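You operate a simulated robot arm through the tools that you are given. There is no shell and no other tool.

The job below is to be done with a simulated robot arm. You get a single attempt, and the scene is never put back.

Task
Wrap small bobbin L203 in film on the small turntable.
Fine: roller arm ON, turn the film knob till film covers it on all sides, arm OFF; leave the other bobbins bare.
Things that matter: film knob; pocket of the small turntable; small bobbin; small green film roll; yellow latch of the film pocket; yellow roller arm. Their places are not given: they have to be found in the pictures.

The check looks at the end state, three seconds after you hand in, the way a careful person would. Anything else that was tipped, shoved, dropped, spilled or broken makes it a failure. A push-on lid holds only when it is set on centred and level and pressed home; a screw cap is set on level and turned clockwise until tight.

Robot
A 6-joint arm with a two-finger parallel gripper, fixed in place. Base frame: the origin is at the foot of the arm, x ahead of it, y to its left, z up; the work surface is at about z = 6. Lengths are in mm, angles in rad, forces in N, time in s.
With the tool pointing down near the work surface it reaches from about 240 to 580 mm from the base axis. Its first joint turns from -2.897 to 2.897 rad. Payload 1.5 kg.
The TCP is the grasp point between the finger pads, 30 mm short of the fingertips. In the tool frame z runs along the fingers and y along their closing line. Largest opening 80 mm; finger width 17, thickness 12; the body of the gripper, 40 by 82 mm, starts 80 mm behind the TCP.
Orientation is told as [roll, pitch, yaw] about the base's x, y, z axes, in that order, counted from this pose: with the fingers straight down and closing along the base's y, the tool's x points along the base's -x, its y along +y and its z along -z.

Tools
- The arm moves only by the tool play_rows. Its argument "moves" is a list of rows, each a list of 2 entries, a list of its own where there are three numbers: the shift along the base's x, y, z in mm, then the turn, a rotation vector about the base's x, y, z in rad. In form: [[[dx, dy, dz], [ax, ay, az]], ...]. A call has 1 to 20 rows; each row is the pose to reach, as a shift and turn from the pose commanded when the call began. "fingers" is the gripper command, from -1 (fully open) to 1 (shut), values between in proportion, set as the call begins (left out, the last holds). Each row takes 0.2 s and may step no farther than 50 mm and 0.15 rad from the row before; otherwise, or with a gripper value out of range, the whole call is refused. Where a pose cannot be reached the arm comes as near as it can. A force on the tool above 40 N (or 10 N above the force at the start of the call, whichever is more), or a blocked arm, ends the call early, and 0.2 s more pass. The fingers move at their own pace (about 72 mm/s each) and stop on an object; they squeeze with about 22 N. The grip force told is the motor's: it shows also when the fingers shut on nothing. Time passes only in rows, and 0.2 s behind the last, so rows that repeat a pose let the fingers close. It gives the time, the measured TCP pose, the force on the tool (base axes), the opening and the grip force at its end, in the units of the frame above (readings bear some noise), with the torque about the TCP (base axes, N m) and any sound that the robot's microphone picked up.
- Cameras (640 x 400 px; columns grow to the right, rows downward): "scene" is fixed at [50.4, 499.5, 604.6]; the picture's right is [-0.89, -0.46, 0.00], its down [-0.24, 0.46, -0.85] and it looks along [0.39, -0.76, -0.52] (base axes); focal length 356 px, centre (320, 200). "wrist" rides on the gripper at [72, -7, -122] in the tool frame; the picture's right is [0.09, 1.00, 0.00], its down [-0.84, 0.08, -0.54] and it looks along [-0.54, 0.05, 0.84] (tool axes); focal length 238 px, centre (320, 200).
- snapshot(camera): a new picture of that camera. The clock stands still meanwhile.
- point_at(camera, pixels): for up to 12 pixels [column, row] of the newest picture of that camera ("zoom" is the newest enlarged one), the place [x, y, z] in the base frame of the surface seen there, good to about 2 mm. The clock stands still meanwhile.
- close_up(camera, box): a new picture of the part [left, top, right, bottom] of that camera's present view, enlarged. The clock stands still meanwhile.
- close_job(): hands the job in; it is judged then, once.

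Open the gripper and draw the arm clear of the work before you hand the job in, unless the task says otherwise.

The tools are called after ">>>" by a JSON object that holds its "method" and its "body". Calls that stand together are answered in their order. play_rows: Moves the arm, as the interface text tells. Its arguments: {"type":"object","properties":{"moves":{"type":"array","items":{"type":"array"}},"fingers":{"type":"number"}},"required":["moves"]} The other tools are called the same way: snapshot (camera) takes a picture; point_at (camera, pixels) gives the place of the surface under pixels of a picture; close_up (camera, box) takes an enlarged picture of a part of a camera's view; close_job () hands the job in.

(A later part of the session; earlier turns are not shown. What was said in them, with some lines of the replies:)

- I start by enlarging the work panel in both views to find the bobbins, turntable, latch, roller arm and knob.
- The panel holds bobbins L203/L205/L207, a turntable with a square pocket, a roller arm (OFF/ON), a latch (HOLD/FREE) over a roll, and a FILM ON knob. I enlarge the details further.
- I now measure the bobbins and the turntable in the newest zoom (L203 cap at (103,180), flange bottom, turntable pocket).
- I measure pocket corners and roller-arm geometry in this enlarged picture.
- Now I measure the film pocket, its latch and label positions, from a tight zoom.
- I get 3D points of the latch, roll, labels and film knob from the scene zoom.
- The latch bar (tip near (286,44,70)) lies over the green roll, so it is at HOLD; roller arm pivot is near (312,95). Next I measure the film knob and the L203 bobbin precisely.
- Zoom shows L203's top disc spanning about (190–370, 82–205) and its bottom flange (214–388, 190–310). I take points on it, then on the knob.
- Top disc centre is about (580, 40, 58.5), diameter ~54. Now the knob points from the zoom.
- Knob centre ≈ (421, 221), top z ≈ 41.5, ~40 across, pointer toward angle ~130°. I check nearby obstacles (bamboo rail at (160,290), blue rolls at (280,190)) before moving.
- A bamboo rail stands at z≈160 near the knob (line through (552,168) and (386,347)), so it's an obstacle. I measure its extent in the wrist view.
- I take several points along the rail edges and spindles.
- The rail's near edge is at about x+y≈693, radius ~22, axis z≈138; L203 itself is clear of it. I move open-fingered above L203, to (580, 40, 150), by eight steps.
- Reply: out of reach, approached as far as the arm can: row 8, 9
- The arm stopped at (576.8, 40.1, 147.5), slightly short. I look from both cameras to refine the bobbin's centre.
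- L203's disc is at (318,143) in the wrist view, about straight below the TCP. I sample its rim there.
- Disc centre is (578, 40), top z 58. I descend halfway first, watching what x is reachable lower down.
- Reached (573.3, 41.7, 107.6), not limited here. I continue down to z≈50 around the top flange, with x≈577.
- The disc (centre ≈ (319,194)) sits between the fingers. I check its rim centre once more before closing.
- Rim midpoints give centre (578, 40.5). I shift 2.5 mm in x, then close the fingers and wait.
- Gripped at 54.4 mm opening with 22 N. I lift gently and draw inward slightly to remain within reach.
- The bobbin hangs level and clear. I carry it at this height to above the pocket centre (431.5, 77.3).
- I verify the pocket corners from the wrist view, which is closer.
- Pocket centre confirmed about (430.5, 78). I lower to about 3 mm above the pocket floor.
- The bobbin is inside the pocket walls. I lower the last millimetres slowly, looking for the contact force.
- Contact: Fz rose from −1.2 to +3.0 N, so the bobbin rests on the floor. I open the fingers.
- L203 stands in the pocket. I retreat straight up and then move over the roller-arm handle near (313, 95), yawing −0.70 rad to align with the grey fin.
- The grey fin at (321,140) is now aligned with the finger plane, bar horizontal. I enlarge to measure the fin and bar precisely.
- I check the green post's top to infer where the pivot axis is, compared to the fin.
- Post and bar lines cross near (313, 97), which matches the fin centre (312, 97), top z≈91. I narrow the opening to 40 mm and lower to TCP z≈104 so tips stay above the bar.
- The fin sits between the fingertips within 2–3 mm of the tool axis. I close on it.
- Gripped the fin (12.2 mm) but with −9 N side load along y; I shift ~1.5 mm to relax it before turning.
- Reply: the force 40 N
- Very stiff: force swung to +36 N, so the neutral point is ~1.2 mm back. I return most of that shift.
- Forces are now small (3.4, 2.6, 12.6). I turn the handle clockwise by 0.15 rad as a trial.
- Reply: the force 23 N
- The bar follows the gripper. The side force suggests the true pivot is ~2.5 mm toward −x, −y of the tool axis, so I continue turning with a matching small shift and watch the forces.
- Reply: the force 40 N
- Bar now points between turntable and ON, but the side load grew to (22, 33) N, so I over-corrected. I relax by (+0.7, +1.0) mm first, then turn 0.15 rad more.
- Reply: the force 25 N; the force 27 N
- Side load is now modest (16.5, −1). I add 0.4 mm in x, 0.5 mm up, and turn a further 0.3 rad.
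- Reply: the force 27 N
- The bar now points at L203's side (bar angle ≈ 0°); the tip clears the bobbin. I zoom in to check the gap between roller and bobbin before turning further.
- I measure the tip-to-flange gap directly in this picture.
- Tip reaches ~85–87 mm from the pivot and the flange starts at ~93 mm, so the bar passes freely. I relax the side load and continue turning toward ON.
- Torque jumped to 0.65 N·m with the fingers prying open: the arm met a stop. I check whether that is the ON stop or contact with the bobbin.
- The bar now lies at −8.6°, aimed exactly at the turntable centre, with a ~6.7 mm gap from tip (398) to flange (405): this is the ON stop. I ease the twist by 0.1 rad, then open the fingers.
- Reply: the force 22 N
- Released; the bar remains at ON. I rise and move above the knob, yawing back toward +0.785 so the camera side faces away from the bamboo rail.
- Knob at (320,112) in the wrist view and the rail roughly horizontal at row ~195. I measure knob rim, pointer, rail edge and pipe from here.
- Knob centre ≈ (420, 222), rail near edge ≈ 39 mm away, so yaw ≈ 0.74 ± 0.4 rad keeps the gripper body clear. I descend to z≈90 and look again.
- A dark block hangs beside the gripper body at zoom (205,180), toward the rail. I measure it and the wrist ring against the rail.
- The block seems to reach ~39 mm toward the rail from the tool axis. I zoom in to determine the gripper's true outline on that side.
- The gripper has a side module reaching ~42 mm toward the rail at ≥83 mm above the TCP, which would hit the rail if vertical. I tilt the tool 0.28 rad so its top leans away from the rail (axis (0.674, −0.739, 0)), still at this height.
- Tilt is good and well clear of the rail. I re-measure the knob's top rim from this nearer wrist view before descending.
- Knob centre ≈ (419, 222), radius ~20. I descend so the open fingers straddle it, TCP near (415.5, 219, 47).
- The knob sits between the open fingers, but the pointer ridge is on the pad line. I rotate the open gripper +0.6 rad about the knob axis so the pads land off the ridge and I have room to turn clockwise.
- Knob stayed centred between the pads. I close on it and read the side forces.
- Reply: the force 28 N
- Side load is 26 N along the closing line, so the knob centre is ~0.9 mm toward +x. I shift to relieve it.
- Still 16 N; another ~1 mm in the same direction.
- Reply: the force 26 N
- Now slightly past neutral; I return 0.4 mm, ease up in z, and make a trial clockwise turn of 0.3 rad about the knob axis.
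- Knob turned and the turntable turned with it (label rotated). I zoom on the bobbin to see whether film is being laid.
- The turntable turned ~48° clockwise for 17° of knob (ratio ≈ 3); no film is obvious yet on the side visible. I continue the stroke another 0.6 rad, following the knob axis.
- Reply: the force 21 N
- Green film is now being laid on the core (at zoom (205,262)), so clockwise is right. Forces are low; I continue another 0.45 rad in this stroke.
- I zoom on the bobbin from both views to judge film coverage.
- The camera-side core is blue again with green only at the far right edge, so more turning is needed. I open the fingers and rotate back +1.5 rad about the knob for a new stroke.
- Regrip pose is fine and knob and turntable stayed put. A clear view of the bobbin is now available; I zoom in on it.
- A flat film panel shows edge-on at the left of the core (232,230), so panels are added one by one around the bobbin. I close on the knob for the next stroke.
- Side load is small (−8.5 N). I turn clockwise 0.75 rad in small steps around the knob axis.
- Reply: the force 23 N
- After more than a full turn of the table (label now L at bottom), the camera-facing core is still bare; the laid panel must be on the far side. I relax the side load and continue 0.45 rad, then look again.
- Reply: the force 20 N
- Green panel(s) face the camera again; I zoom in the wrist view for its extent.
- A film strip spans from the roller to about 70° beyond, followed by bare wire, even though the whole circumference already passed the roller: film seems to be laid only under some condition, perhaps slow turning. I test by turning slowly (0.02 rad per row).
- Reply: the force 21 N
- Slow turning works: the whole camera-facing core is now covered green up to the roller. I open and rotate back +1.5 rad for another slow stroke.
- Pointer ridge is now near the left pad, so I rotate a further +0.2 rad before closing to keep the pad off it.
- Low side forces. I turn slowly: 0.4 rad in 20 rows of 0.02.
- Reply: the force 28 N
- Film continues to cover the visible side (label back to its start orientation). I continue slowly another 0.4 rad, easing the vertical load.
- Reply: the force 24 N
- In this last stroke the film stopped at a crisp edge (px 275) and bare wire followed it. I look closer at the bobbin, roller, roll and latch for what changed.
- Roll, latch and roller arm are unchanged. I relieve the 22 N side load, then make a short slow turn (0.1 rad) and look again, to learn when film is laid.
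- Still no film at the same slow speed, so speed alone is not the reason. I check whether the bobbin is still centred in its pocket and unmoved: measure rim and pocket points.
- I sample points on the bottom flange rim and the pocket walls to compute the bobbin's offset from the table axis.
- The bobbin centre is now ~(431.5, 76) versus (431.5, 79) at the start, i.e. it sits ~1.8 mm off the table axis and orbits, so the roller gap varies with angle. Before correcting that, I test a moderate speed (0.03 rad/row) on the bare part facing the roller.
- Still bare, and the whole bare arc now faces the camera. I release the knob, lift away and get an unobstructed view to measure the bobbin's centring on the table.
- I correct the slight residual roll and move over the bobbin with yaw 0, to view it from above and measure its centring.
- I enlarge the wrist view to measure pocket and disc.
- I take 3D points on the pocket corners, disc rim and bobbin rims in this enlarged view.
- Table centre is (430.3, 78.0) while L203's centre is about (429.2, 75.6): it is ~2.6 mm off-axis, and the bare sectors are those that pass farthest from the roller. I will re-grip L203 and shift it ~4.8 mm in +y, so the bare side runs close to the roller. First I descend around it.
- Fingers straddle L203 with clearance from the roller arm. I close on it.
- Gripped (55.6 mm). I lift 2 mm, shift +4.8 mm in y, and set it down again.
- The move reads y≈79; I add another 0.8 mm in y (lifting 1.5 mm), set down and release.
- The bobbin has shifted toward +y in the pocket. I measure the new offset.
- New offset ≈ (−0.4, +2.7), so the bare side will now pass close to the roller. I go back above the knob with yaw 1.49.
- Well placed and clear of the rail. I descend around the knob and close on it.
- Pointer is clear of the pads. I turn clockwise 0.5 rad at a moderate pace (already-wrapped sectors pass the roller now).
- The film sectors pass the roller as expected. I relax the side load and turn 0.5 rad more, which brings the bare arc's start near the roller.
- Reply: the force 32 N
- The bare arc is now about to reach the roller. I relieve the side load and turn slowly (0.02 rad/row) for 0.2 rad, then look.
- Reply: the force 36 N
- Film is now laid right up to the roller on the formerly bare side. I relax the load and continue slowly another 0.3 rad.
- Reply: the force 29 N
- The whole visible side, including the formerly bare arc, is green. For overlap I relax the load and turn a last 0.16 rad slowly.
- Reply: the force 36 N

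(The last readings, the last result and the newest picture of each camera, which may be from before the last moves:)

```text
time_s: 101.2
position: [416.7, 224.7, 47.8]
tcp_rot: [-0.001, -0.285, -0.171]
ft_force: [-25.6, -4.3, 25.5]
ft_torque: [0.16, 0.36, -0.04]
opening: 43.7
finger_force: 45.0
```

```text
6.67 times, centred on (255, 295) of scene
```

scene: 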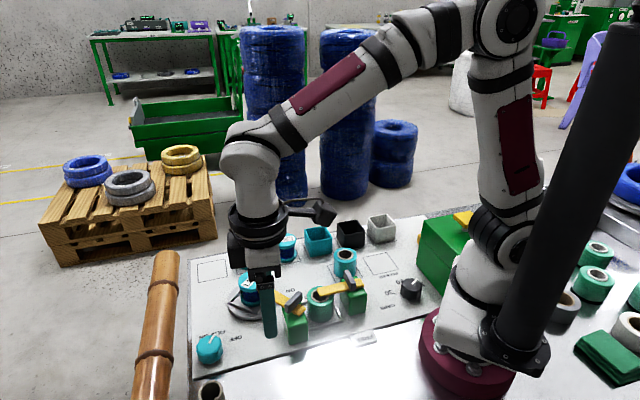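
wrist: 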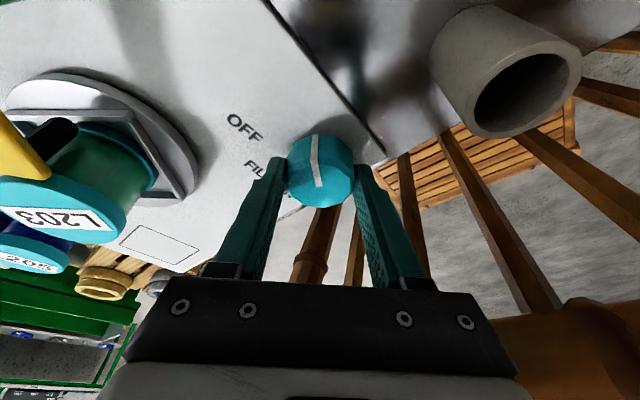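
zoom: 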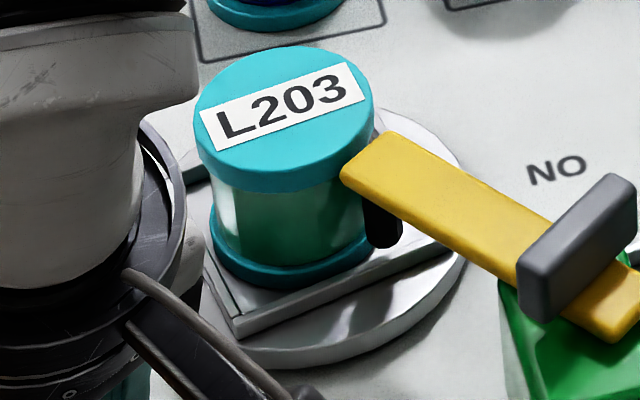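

L203 now shows film all round so far. I open the fingers, lift off the knob and untilt, keeping clear of the rail.

>>> {"method": "play_rows", "body": {"moves": [[[0, 0, 0], [0, 0, 0]], [[0, 0, 0], [0, 0, 0]], [[0, 0, 20], [0, 0, 0]], [[0, 0, 50], [0, 0, 0]], [[0, 0, 90], [0, 0, 0]], [[-20, 0, 125], [0.016, 0.094, 0]], [[-40, 0, 155], [0.032, 0.188, 0]], [[-60, 0, 170], [0.0485, 0.281, 0]], [[-60, 0, 170], [0.0485, 0.281, 0]]], "fingers": -0.45}}

>>> {"method": "snapshot", "body": {"camera": "wrist"}}

>>> {"method": "close_up", "body": {"camera": "scene", "box": [180, 240, 330, 370]}}

```text
time_s: 103.2
position: [357.1, 224.2, 218.0]
tcp_rot: [0.0, 0.0, -0.171]
ft_force: [-0.6, 0.1, 0.2]
ft_torque: [0.02, 0.03, 0.01]
opening: 58.1
finger_force: 0.0
```

```text
taken
```

wrist: 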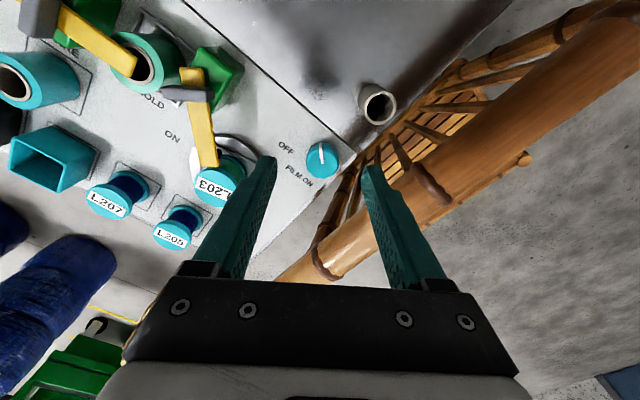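

```text
3.08 times, centred on (255, 305) of scene
```

zoom: 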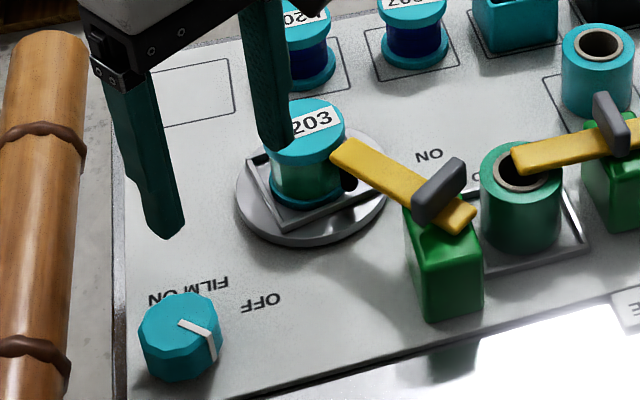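

Before switching the arm OFF I want to see the far side of L203. I swing the gripper to the far side with yaw 2.2 rad, camera looking back toward the bobbin from −y/+x.

>>> {"method": "play_rows", "body": {"moves": [[[7, -12, 0], [0, 0, 0.14]], [[14, -24, 0], [0, 0, 0.28]], [[21, -36, 0], [0, 0, 0.42]], [[28, -48, 0], [0, 0, 0.56]], [[35, -60, 0], [0, 0, 0.7]], [[42, -72, 0], [0, 0, 0.84]], [[50, -84, -5], [0, 0, 0.98]], [[57, -96, -10], [0, 0, 1.12]], [[64, -108, -15], [0, 0, 1.26]], [[71, -120, -20], [0, 0, 1.4]], [[78, -132, -28], [0, 0, 1.54]], [[85, -144, -36], [0, 0, 1.68]], [[92, -156, -44], [0, 0, 1.82]], [[99, -168, -52], [0, 0, 1.96]], [[106, -180, -60], [0, 0, 2.1]], [[113, -192, -70], [0, 0, 2.24]], [[121, -202, -80], [0, 0, 2.37]], [[121, -202, -80], [0, 0, 2.37]]]}}

>>> {"method": "snapshot", "body": {"camera": "wrist"}}

```text
time_s: 107.0
position: [478.0, 22.0, 137.2]
tcp_rot: [0.0, 0.001, 2.199]
ft_force: [0.2, -0.4, 0.1]
ft_torque: [0.02, 0.02, 0.03]
opening: 58.1
finger_force: 0.0
```

```text
taken
```

wrist: 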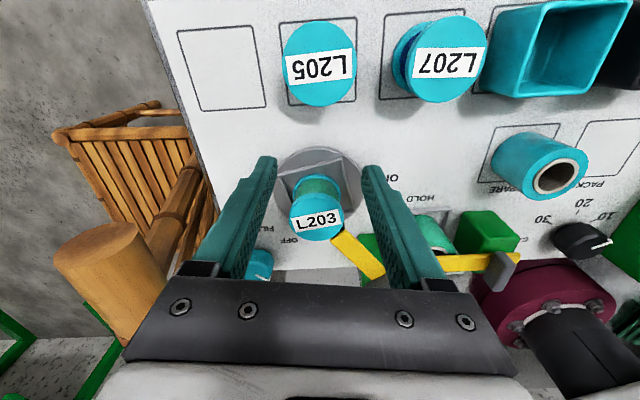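

The far side of L203 is in view at (318,195); I enlarge it.

>>> {"method": "close_up", "body": {"camera": "wrist", "box": [270, 140, 370, 255]}}

>>> {"method": "close_up", "body": {"camera": "scene", "box": [220, 260, 300, 325]}}

```text
3.48 times, centred on (320, 198) of wrist
```

zoom: 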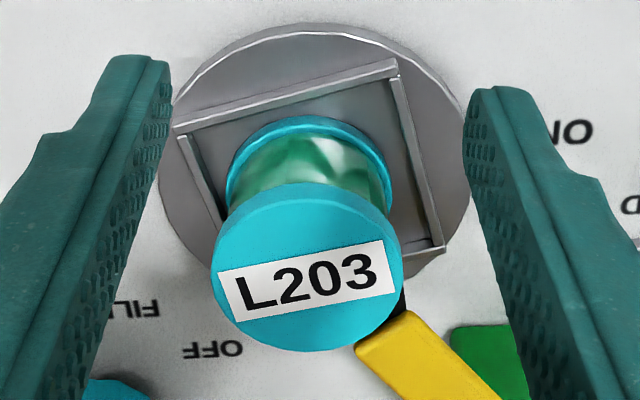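

```text
6.15 times, centred on (260, 292) of scene
```

zoom: 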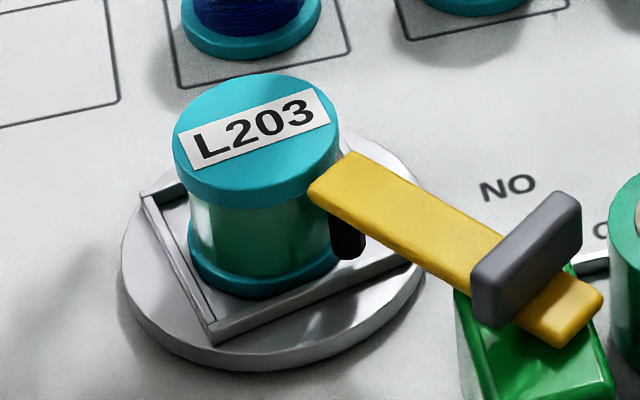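

The far side is covered in green as well, so film covers L203 all round. Next: arm OFF. I move above the grey fin and test that yaw 2.55 (end of the OFF turn) is reachable there.

>>> {"method": "play_rows", "body": {"moves": [[[-10, 5, 25], [0, 0, 0.05]], [[-30, 13, 50], [0, 0, 0.1]], [[-60, 27, 60], [0, 0, 0.15]], [[-90, 41, 60], [0, 0, 0.2]], [[-120, 55, 60], [0, 0, 0.25]], [[-145, 66, 60], [0, 0, 0.3]], [[-162, 74, 60], [0, 0, 0.36]], [[-162, 74, 60], [0, 0, 0.36]]], "fingers": -0.2}}

```text
time_s: 108.8
position: [315.9, 95.4, 196.8]
tcp_rot: [0.0, 0.0, 2.56]
ft_force: [0.1, -1.0, -0.2]
ft_torque: [0.0, -0.03, 0.0]
opening: 48.0
finger_force: 0.1
```

Yaw 2.56 is reachable. I rotate back to 1.42, the fin's current alignment, and look.

>>> {"method": "play_rows", "body": {"moves": [[[0, 0, 0], [0, 0, -0.145]], [[0, 0, 0], [0, 0, -0.29]], [[0, 0, 0], [0, 0, -0.435]], [[0, 0, 0], [0, 0, -0.58]], [[0, 0, -5], [0, 0, -0.725]], [[0, 0, -10], [0, 0, -0.87]], [[0, 0, -15], [0, 0, -1.01]], [[0, 0, -20], [0, 0, -1.14]], [[0, 0, -20], [0, 0, -1.14]]]}}

>>> {"method": "close_up", "body": {"camera": "wrist", "box": [230, 60, 410, 220]}}

>>> {"method": "snapshot", "body": {"camera": "scene"}}

```text
time_s: 110.8
position: [316.5, 95.8, 177.5]
tcp_rot: [-0.001, -0.001, 1.419]
ft_force: [-0.6, -0.1, 0.4]
ft_torque: [0.0, 0.02, 0.0]
opening: 48.2
finger_force: 0.0
```

```text
2.50 times, centred on (320, 140) of wrist
```

zoom: 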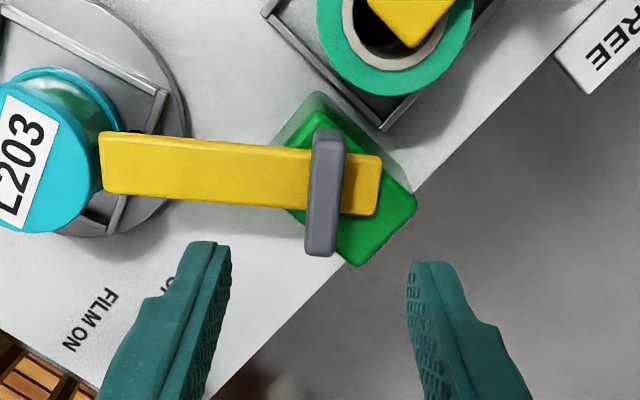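

```text
taken
```

scene: 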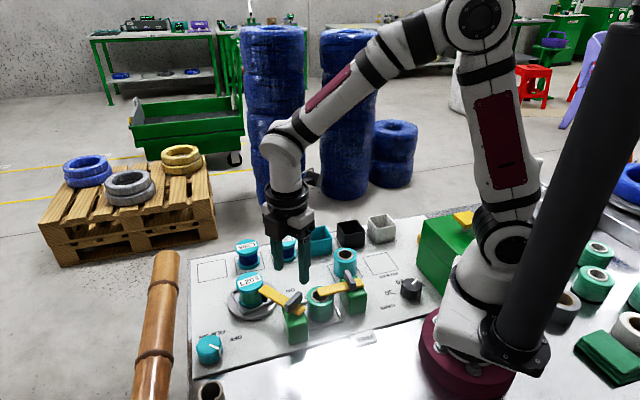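

I measure the fin's top edge points for accurate centring.

>>> {"method": "point_at", "body": {"camera": "zoom", "pixels": [[328, 135], [318, 248], [316, 190], [334, 190], [325, 190], [322, 222], [326, 160], [105, 162], [375, 185], [200, 175]]}}

```text
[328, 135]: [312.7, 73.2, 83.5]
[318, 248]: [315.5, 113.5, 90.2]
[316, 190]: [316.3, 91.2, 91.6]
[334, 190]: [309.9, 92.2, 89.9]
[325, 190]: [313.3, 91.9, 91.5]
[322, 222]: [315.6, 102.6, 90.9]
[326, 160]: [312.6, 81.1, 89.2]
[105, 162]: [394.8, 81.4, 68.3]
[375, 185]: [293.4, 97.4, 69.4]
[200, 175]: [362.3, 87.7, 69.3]
```

Fin centre is about (314.1, 94.3), which also agrees with the estimated pivot. I descend there with tips just above the bar.

>>> {"method": "play_rows", "body": {"moves": [[[-2, -1.2, -20], [0, 0, 0]], [[-2, -1.2, -40], [0, 0, 0]], [[-2, -1.2, -58], [0, 0, 0]], [[-2, -1.2, -73], [0, 0, 0]], [[-2, -1.2, -73], [0, 0, 0]]], "fingers": 0}}

>>> {"method": "close_up", "body": {"camera": "wrist", "box": [220, 80, 460, 290]}}

>>> {"method": "close_up", "body": {"camera": "scene", "box": [230, 240, 360, 350]}}

```text
time_s: 112.0
position: [313.4, 93.5, 103.4]
tcp_rot: [0.0, 0.001, 1.42]
ft_force: [0.9, 0.0, -0.9]
ft_torque: [0.02, 0.02, 0.0]
opening: 39.9
finger_force: 0.0
```

```text
1.90 times, centred on (340, 185) of wrist
```

zoom: 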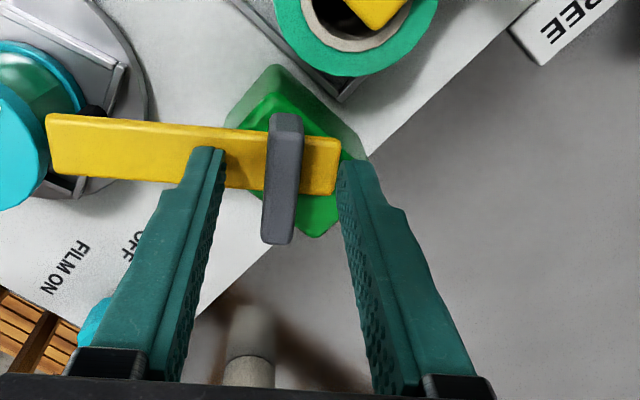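

```text
3.64 times, centred on (295, 295) of scene
```

zoom: 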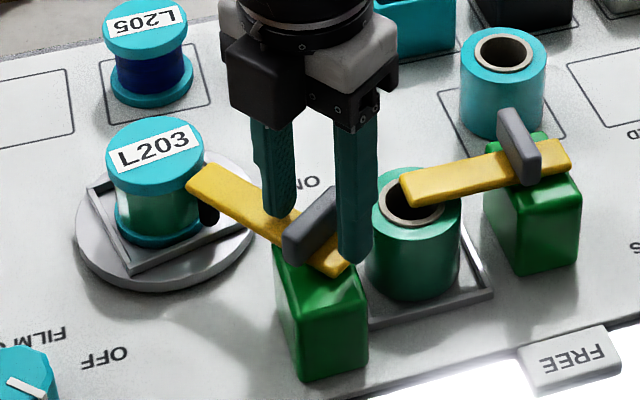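

The fin is centred between the tips. I close on it.

>>> {"method": "play_rows", "body": {"moves": [[[0, 0, 0.5], [0, 0, 0]], [[0, 0, 0.5], [0, 0, 0]], [[0, 0, 0.5], [0, 0, 0]], [[0, 0, 0.5], [0, 0, 0]]], "fingers": 1}}

```text
time_s: 113.0
position: [313.9, 94.2, 103.8]
tcp_rot: [0.0, 0.002, 1.422]
ft_force: [9.9, -0.9, -16.2]
ft_torque: [0.21, -0.24, 0.0]
opening: 11.9
finger_force: 28.9
```

Gripped with small loads. I turn counter-clockwise toward OFF, 0.3 rad first, checking forces.

>>> {"method": "play_rows", "body": {"moves": [[[0.2, 0, -0.3], [0, 0, 0]], [[0.2, 0, -0.3], [0, 0, 0.075]], [[0.2, 0, -0.3], [0, 0, 0.15]], [[0.2, 0, -0.3], [0, 0, 0.225]], [[0.2, 0, -0.3], [0, 0, 0.3]], [[0.2, 0, -0.3], [0, 0, 0.3]]]}}

>>> {"method": "close_up", "body": {"camera": "scene", "box": [230, 240, 360, 350]}}

```text
time_s: 114.4
position: [314.5, 94.3, 104.0]
tcp_rot: [-0.002, 0.0, 1.721]
ft_force: [17.8, -16.0, -11.5]
ft_torque: [-0.49, -0.31, -0.03]
opening: 12.0
finger_force: 29.0
```

```text
3.64 times, centred on (295, 295) of scene
```

zoom: 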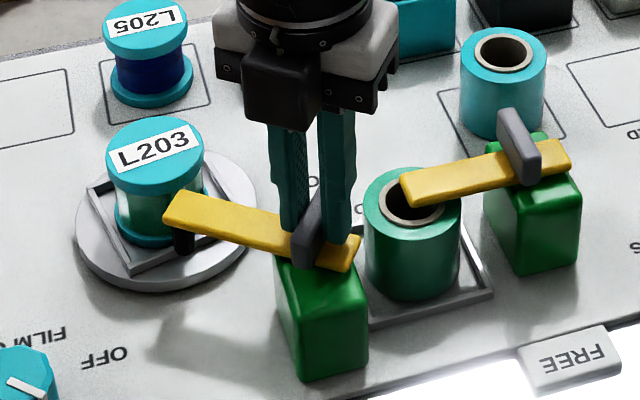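

The arm follows (side load 18/−16 N). I relax by (0.5, −0.45) and turn another 0.3 rad.

>>> {"method": "play_rows", "body": {"moves": [[[0.3, -0.25, 0], [0, 0, 0]], [[0.5, -0.45, 0], [0, 0, 0]], [[0.6, -0.5, 0], [0, 0, 0.075]], [[0.7, -0.52, 0], [0, 0, 0.15]], [[0.8, -0.54, 0], [0, 0, 0.225]], [[0.9, -0.55, 0], [0, 0, 0.3]], [[0.9, -0.55, 0], [0, 0, 0.3]]]}}

```text
time_s: 116.0
position: [315.5, 94.0, 105.0]
tcp_rot: [0.0, 0.0, 2.021]
ft_force: [13.2, 9.9, -21.4]
ft_torque: [0.18, -0.26, 0.01]
opening: 12.0
finger_force: 28.8
```

Loads stay moderate. I continue another 0.3 rad with a small relax.

>>> {"method": "play_rows", "body": {"moves": [[[0.3, 0.2, -0.3], [0, 0, 0]], [[0.4, 0.3, -0.4], [0, 0, 0]], [[0.5, 0.3, -0.4], [0, 0, 0.075]], [[0.55, 0.3, -0.4], [0, 0, 0.15]], [[0.6, 0.3, -0.4], [0, 0, 0.225]], [[0.65, 0.3, -0.4], [0, 0, 0.3]], [[0.65, 0.3, -0.4], [0, 0, 0.3]]]}}

>>> {"method": "close_up", "body": {"camera": "scene", "box": [230, 240, 360, 350]}}

```text
time_s: 117.6
position: [316.1, 94.5, 103.2]
tcp_rot: [0.0, 0.0, 2.321]
ft_force: [-11.2, 12.6, 15.1]
ft_torque: [0.35, 0.28, 0.03]
opening: 12.1
finger_force: 29.5
```

```text
3.64 times, centred on (295, 295) of scene
```

zoom: 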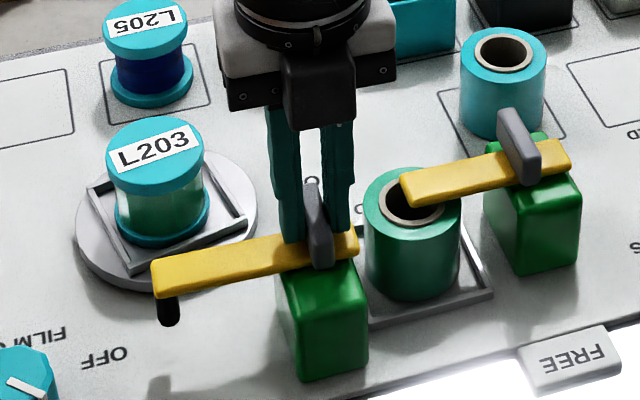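

Nearly at OFF. I turn the final part until the torque shows the stop.

>>> {"method": "play_rows", "body": {"moves": [[[-0.2, 0.3, 0.3], [0, 0, 0]], [[-0.2, 0.35, 0.3], [0, 0, 0.05]], [[-0.15, 0.4, 0.3], [0, 0, 0.1]], [[-0.1, 0.4, 0.3], [0, 0, 0.15]], [[-0.1, 0.4, 0.3], [0, 0, 0.2]], [[-0.1, 0.4, 0.3], [0, 0, 0.2]]]}}

>>> {"method": "close_up", "body": {"camera": "scene", "box": [230, 240, 360, 350]}}

```text
time_s: 119.0
position: [314.5, 95.1, 103.8]
tcp_rot: [-0.001, -0.002, 2.519]
ft_force: [1.1, -9.3, -7.9]
ft_torque: [0.11, 0.38, -0.53]
opening: 12.4
finger_force: 29.7
```

```text
3.64 times, centred on (295, 295) of scene
```

zoom: 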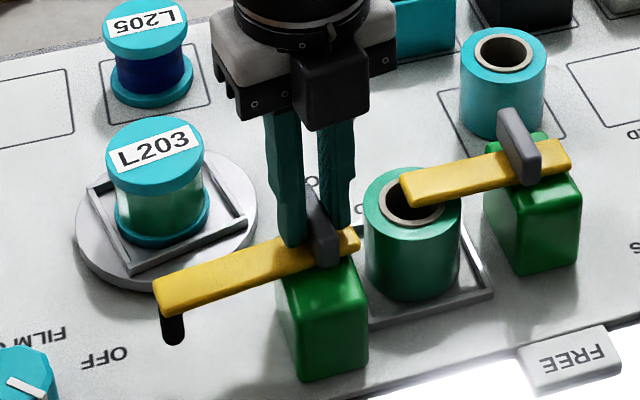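

Torque of −0.53 N·m marks the OFF stop and the bar is back at its original OFF position. I release the fin and rise.

>>> {"method": "play_rows", "body": {"moves": [[[0, 0, 0], [0, 0, 0]], [[0, 0, 0], [0, 0, 0]], [[0, 0, 0], [0, 0, 0]]], "fingers": 0.1}}

>>> {"method": "play_rows", "body": {"moves": [[[0, 0, 20], [0, 0, 0]], [[0, 0, 50], [0, 0, 0]], [[0, 0, 90], [0, 0, 0]], [[0, -15, 130], [0, 0, -0.14]], [[0, -40, 160], [0, 0, -0.28]], [[0, -75, 180], [0, 0, -0.42]], [[0, -110, 190], [0, 0, -0.56]], [[0, -145, 200], [0, 0, -0.7]], [[0, -180, 200], [0, 0, -0.84]], [[0, -180, 200], [0, 0, -0.98]]], "fingers": -0.5}}

>>> {"method": "snapshot", "body": {"camera": "scene"}}

>>> {"method": "close_up", "body": {"camera": "scene", "box": [180, 225, 400, 375]}}

```text
time_s: 119.8
position: [316.7, 95.3, 104.6]
tcp_rot: [0.0, 0.001, 2.522]
ft_force: [0.2, -0.2, 0.0]
ft_torque: [-0.05, 0.02, 0.02]
opening: 36.0
finger_force: 0.0
```

```text
time_s: 122.0
position: [315.8, -85.1, 304.4]
tcp_rot: [0.001, -0.001, 1.538]
ft_force: [-0.2, 0.0, -0.1]
ft_torque: [0.03, -0.01, 0.04]
opening: 60.0
finger_force: 0.1
```

```text
taken
```

scene: 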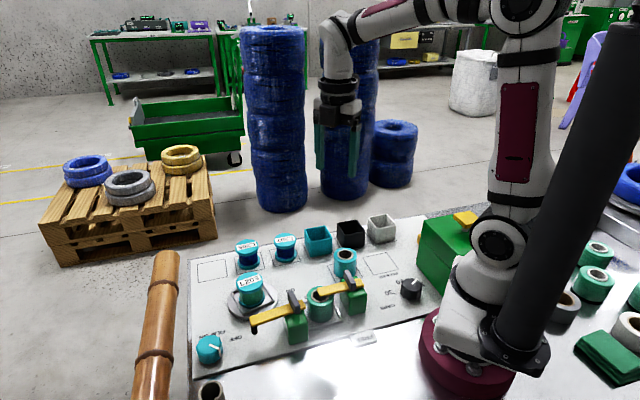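

```text
2.67 times, centred on (290, 300) of scene
```

zoom: 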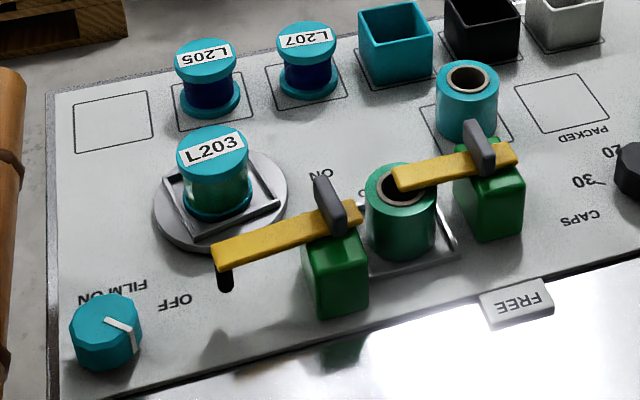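

The arm is clear; I compare the final state with the start: close views of L203's film and the roller arm at OFF.

>>> {"method": "close_up", "body": {"camera": "scene", "box": [185, 275, 315, 375]}}

>>> {"method": "close_up", "body": {"camera": "scene", "box": [228, 265, 278, 315]}}

>>> {"method": "snapshot", "body": {"camera": "wrist"}}

```text
4.00 times, centred on (250, 325) of scene
```

zoom: 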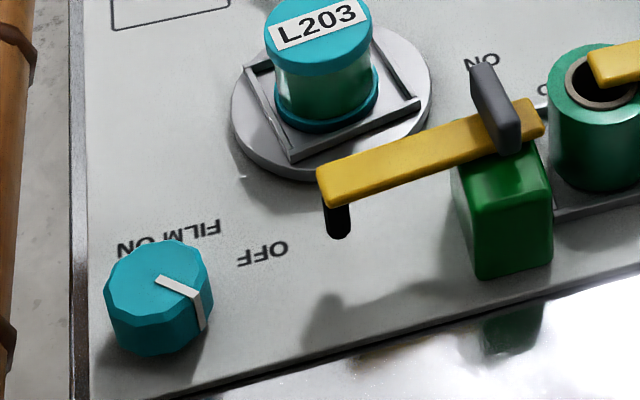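

```text
8.00 times, centred on (253, 290) of scene
```

zoom: 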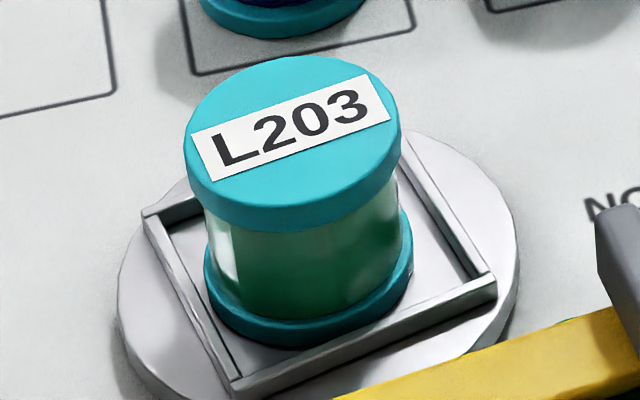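

```text
taken
```

wrist: 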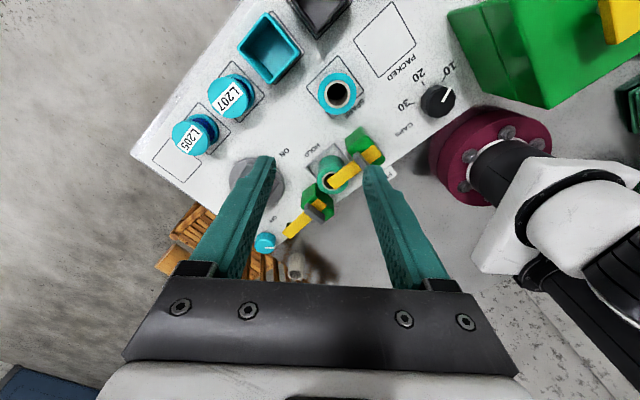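

The roller arm matches its original OFF position, film covers L203 all round, L205 and L207 stay bare, and nothing else has been disturbed. The gripper is open and clear, so I hand in the job.

>>> {"method": "close_job", "body": {}}

```text
The job is handed in.
```

I wrapped bobbin L203 in film on the small turntable and handed the job in. In the last pictures film covers it on every side.

- **Roller arm:** it is back at its OFF stop, in the same place as at the start.
- **Other bobbins:** L205 and L207 are still bare and were not moved.
- **Everything else:** the gripper is open and the arm is clear of the work. The final pictures show nothing tipped or shifted.

- **Film gap:** part of the bobbin stayed bare after more than two turns of the table. I had set it about 2.6 mm off the table's centre. I re-gripped it, moved it about 5.5 mm sideways within the pocket and turned the knob again slowly, and the film then covered that side. It therefore still sits slightly off centre in the pocket.
- **Film knob:** its pointer ended at a different angle from where it began, because the turns did not add up to a whole revolution.
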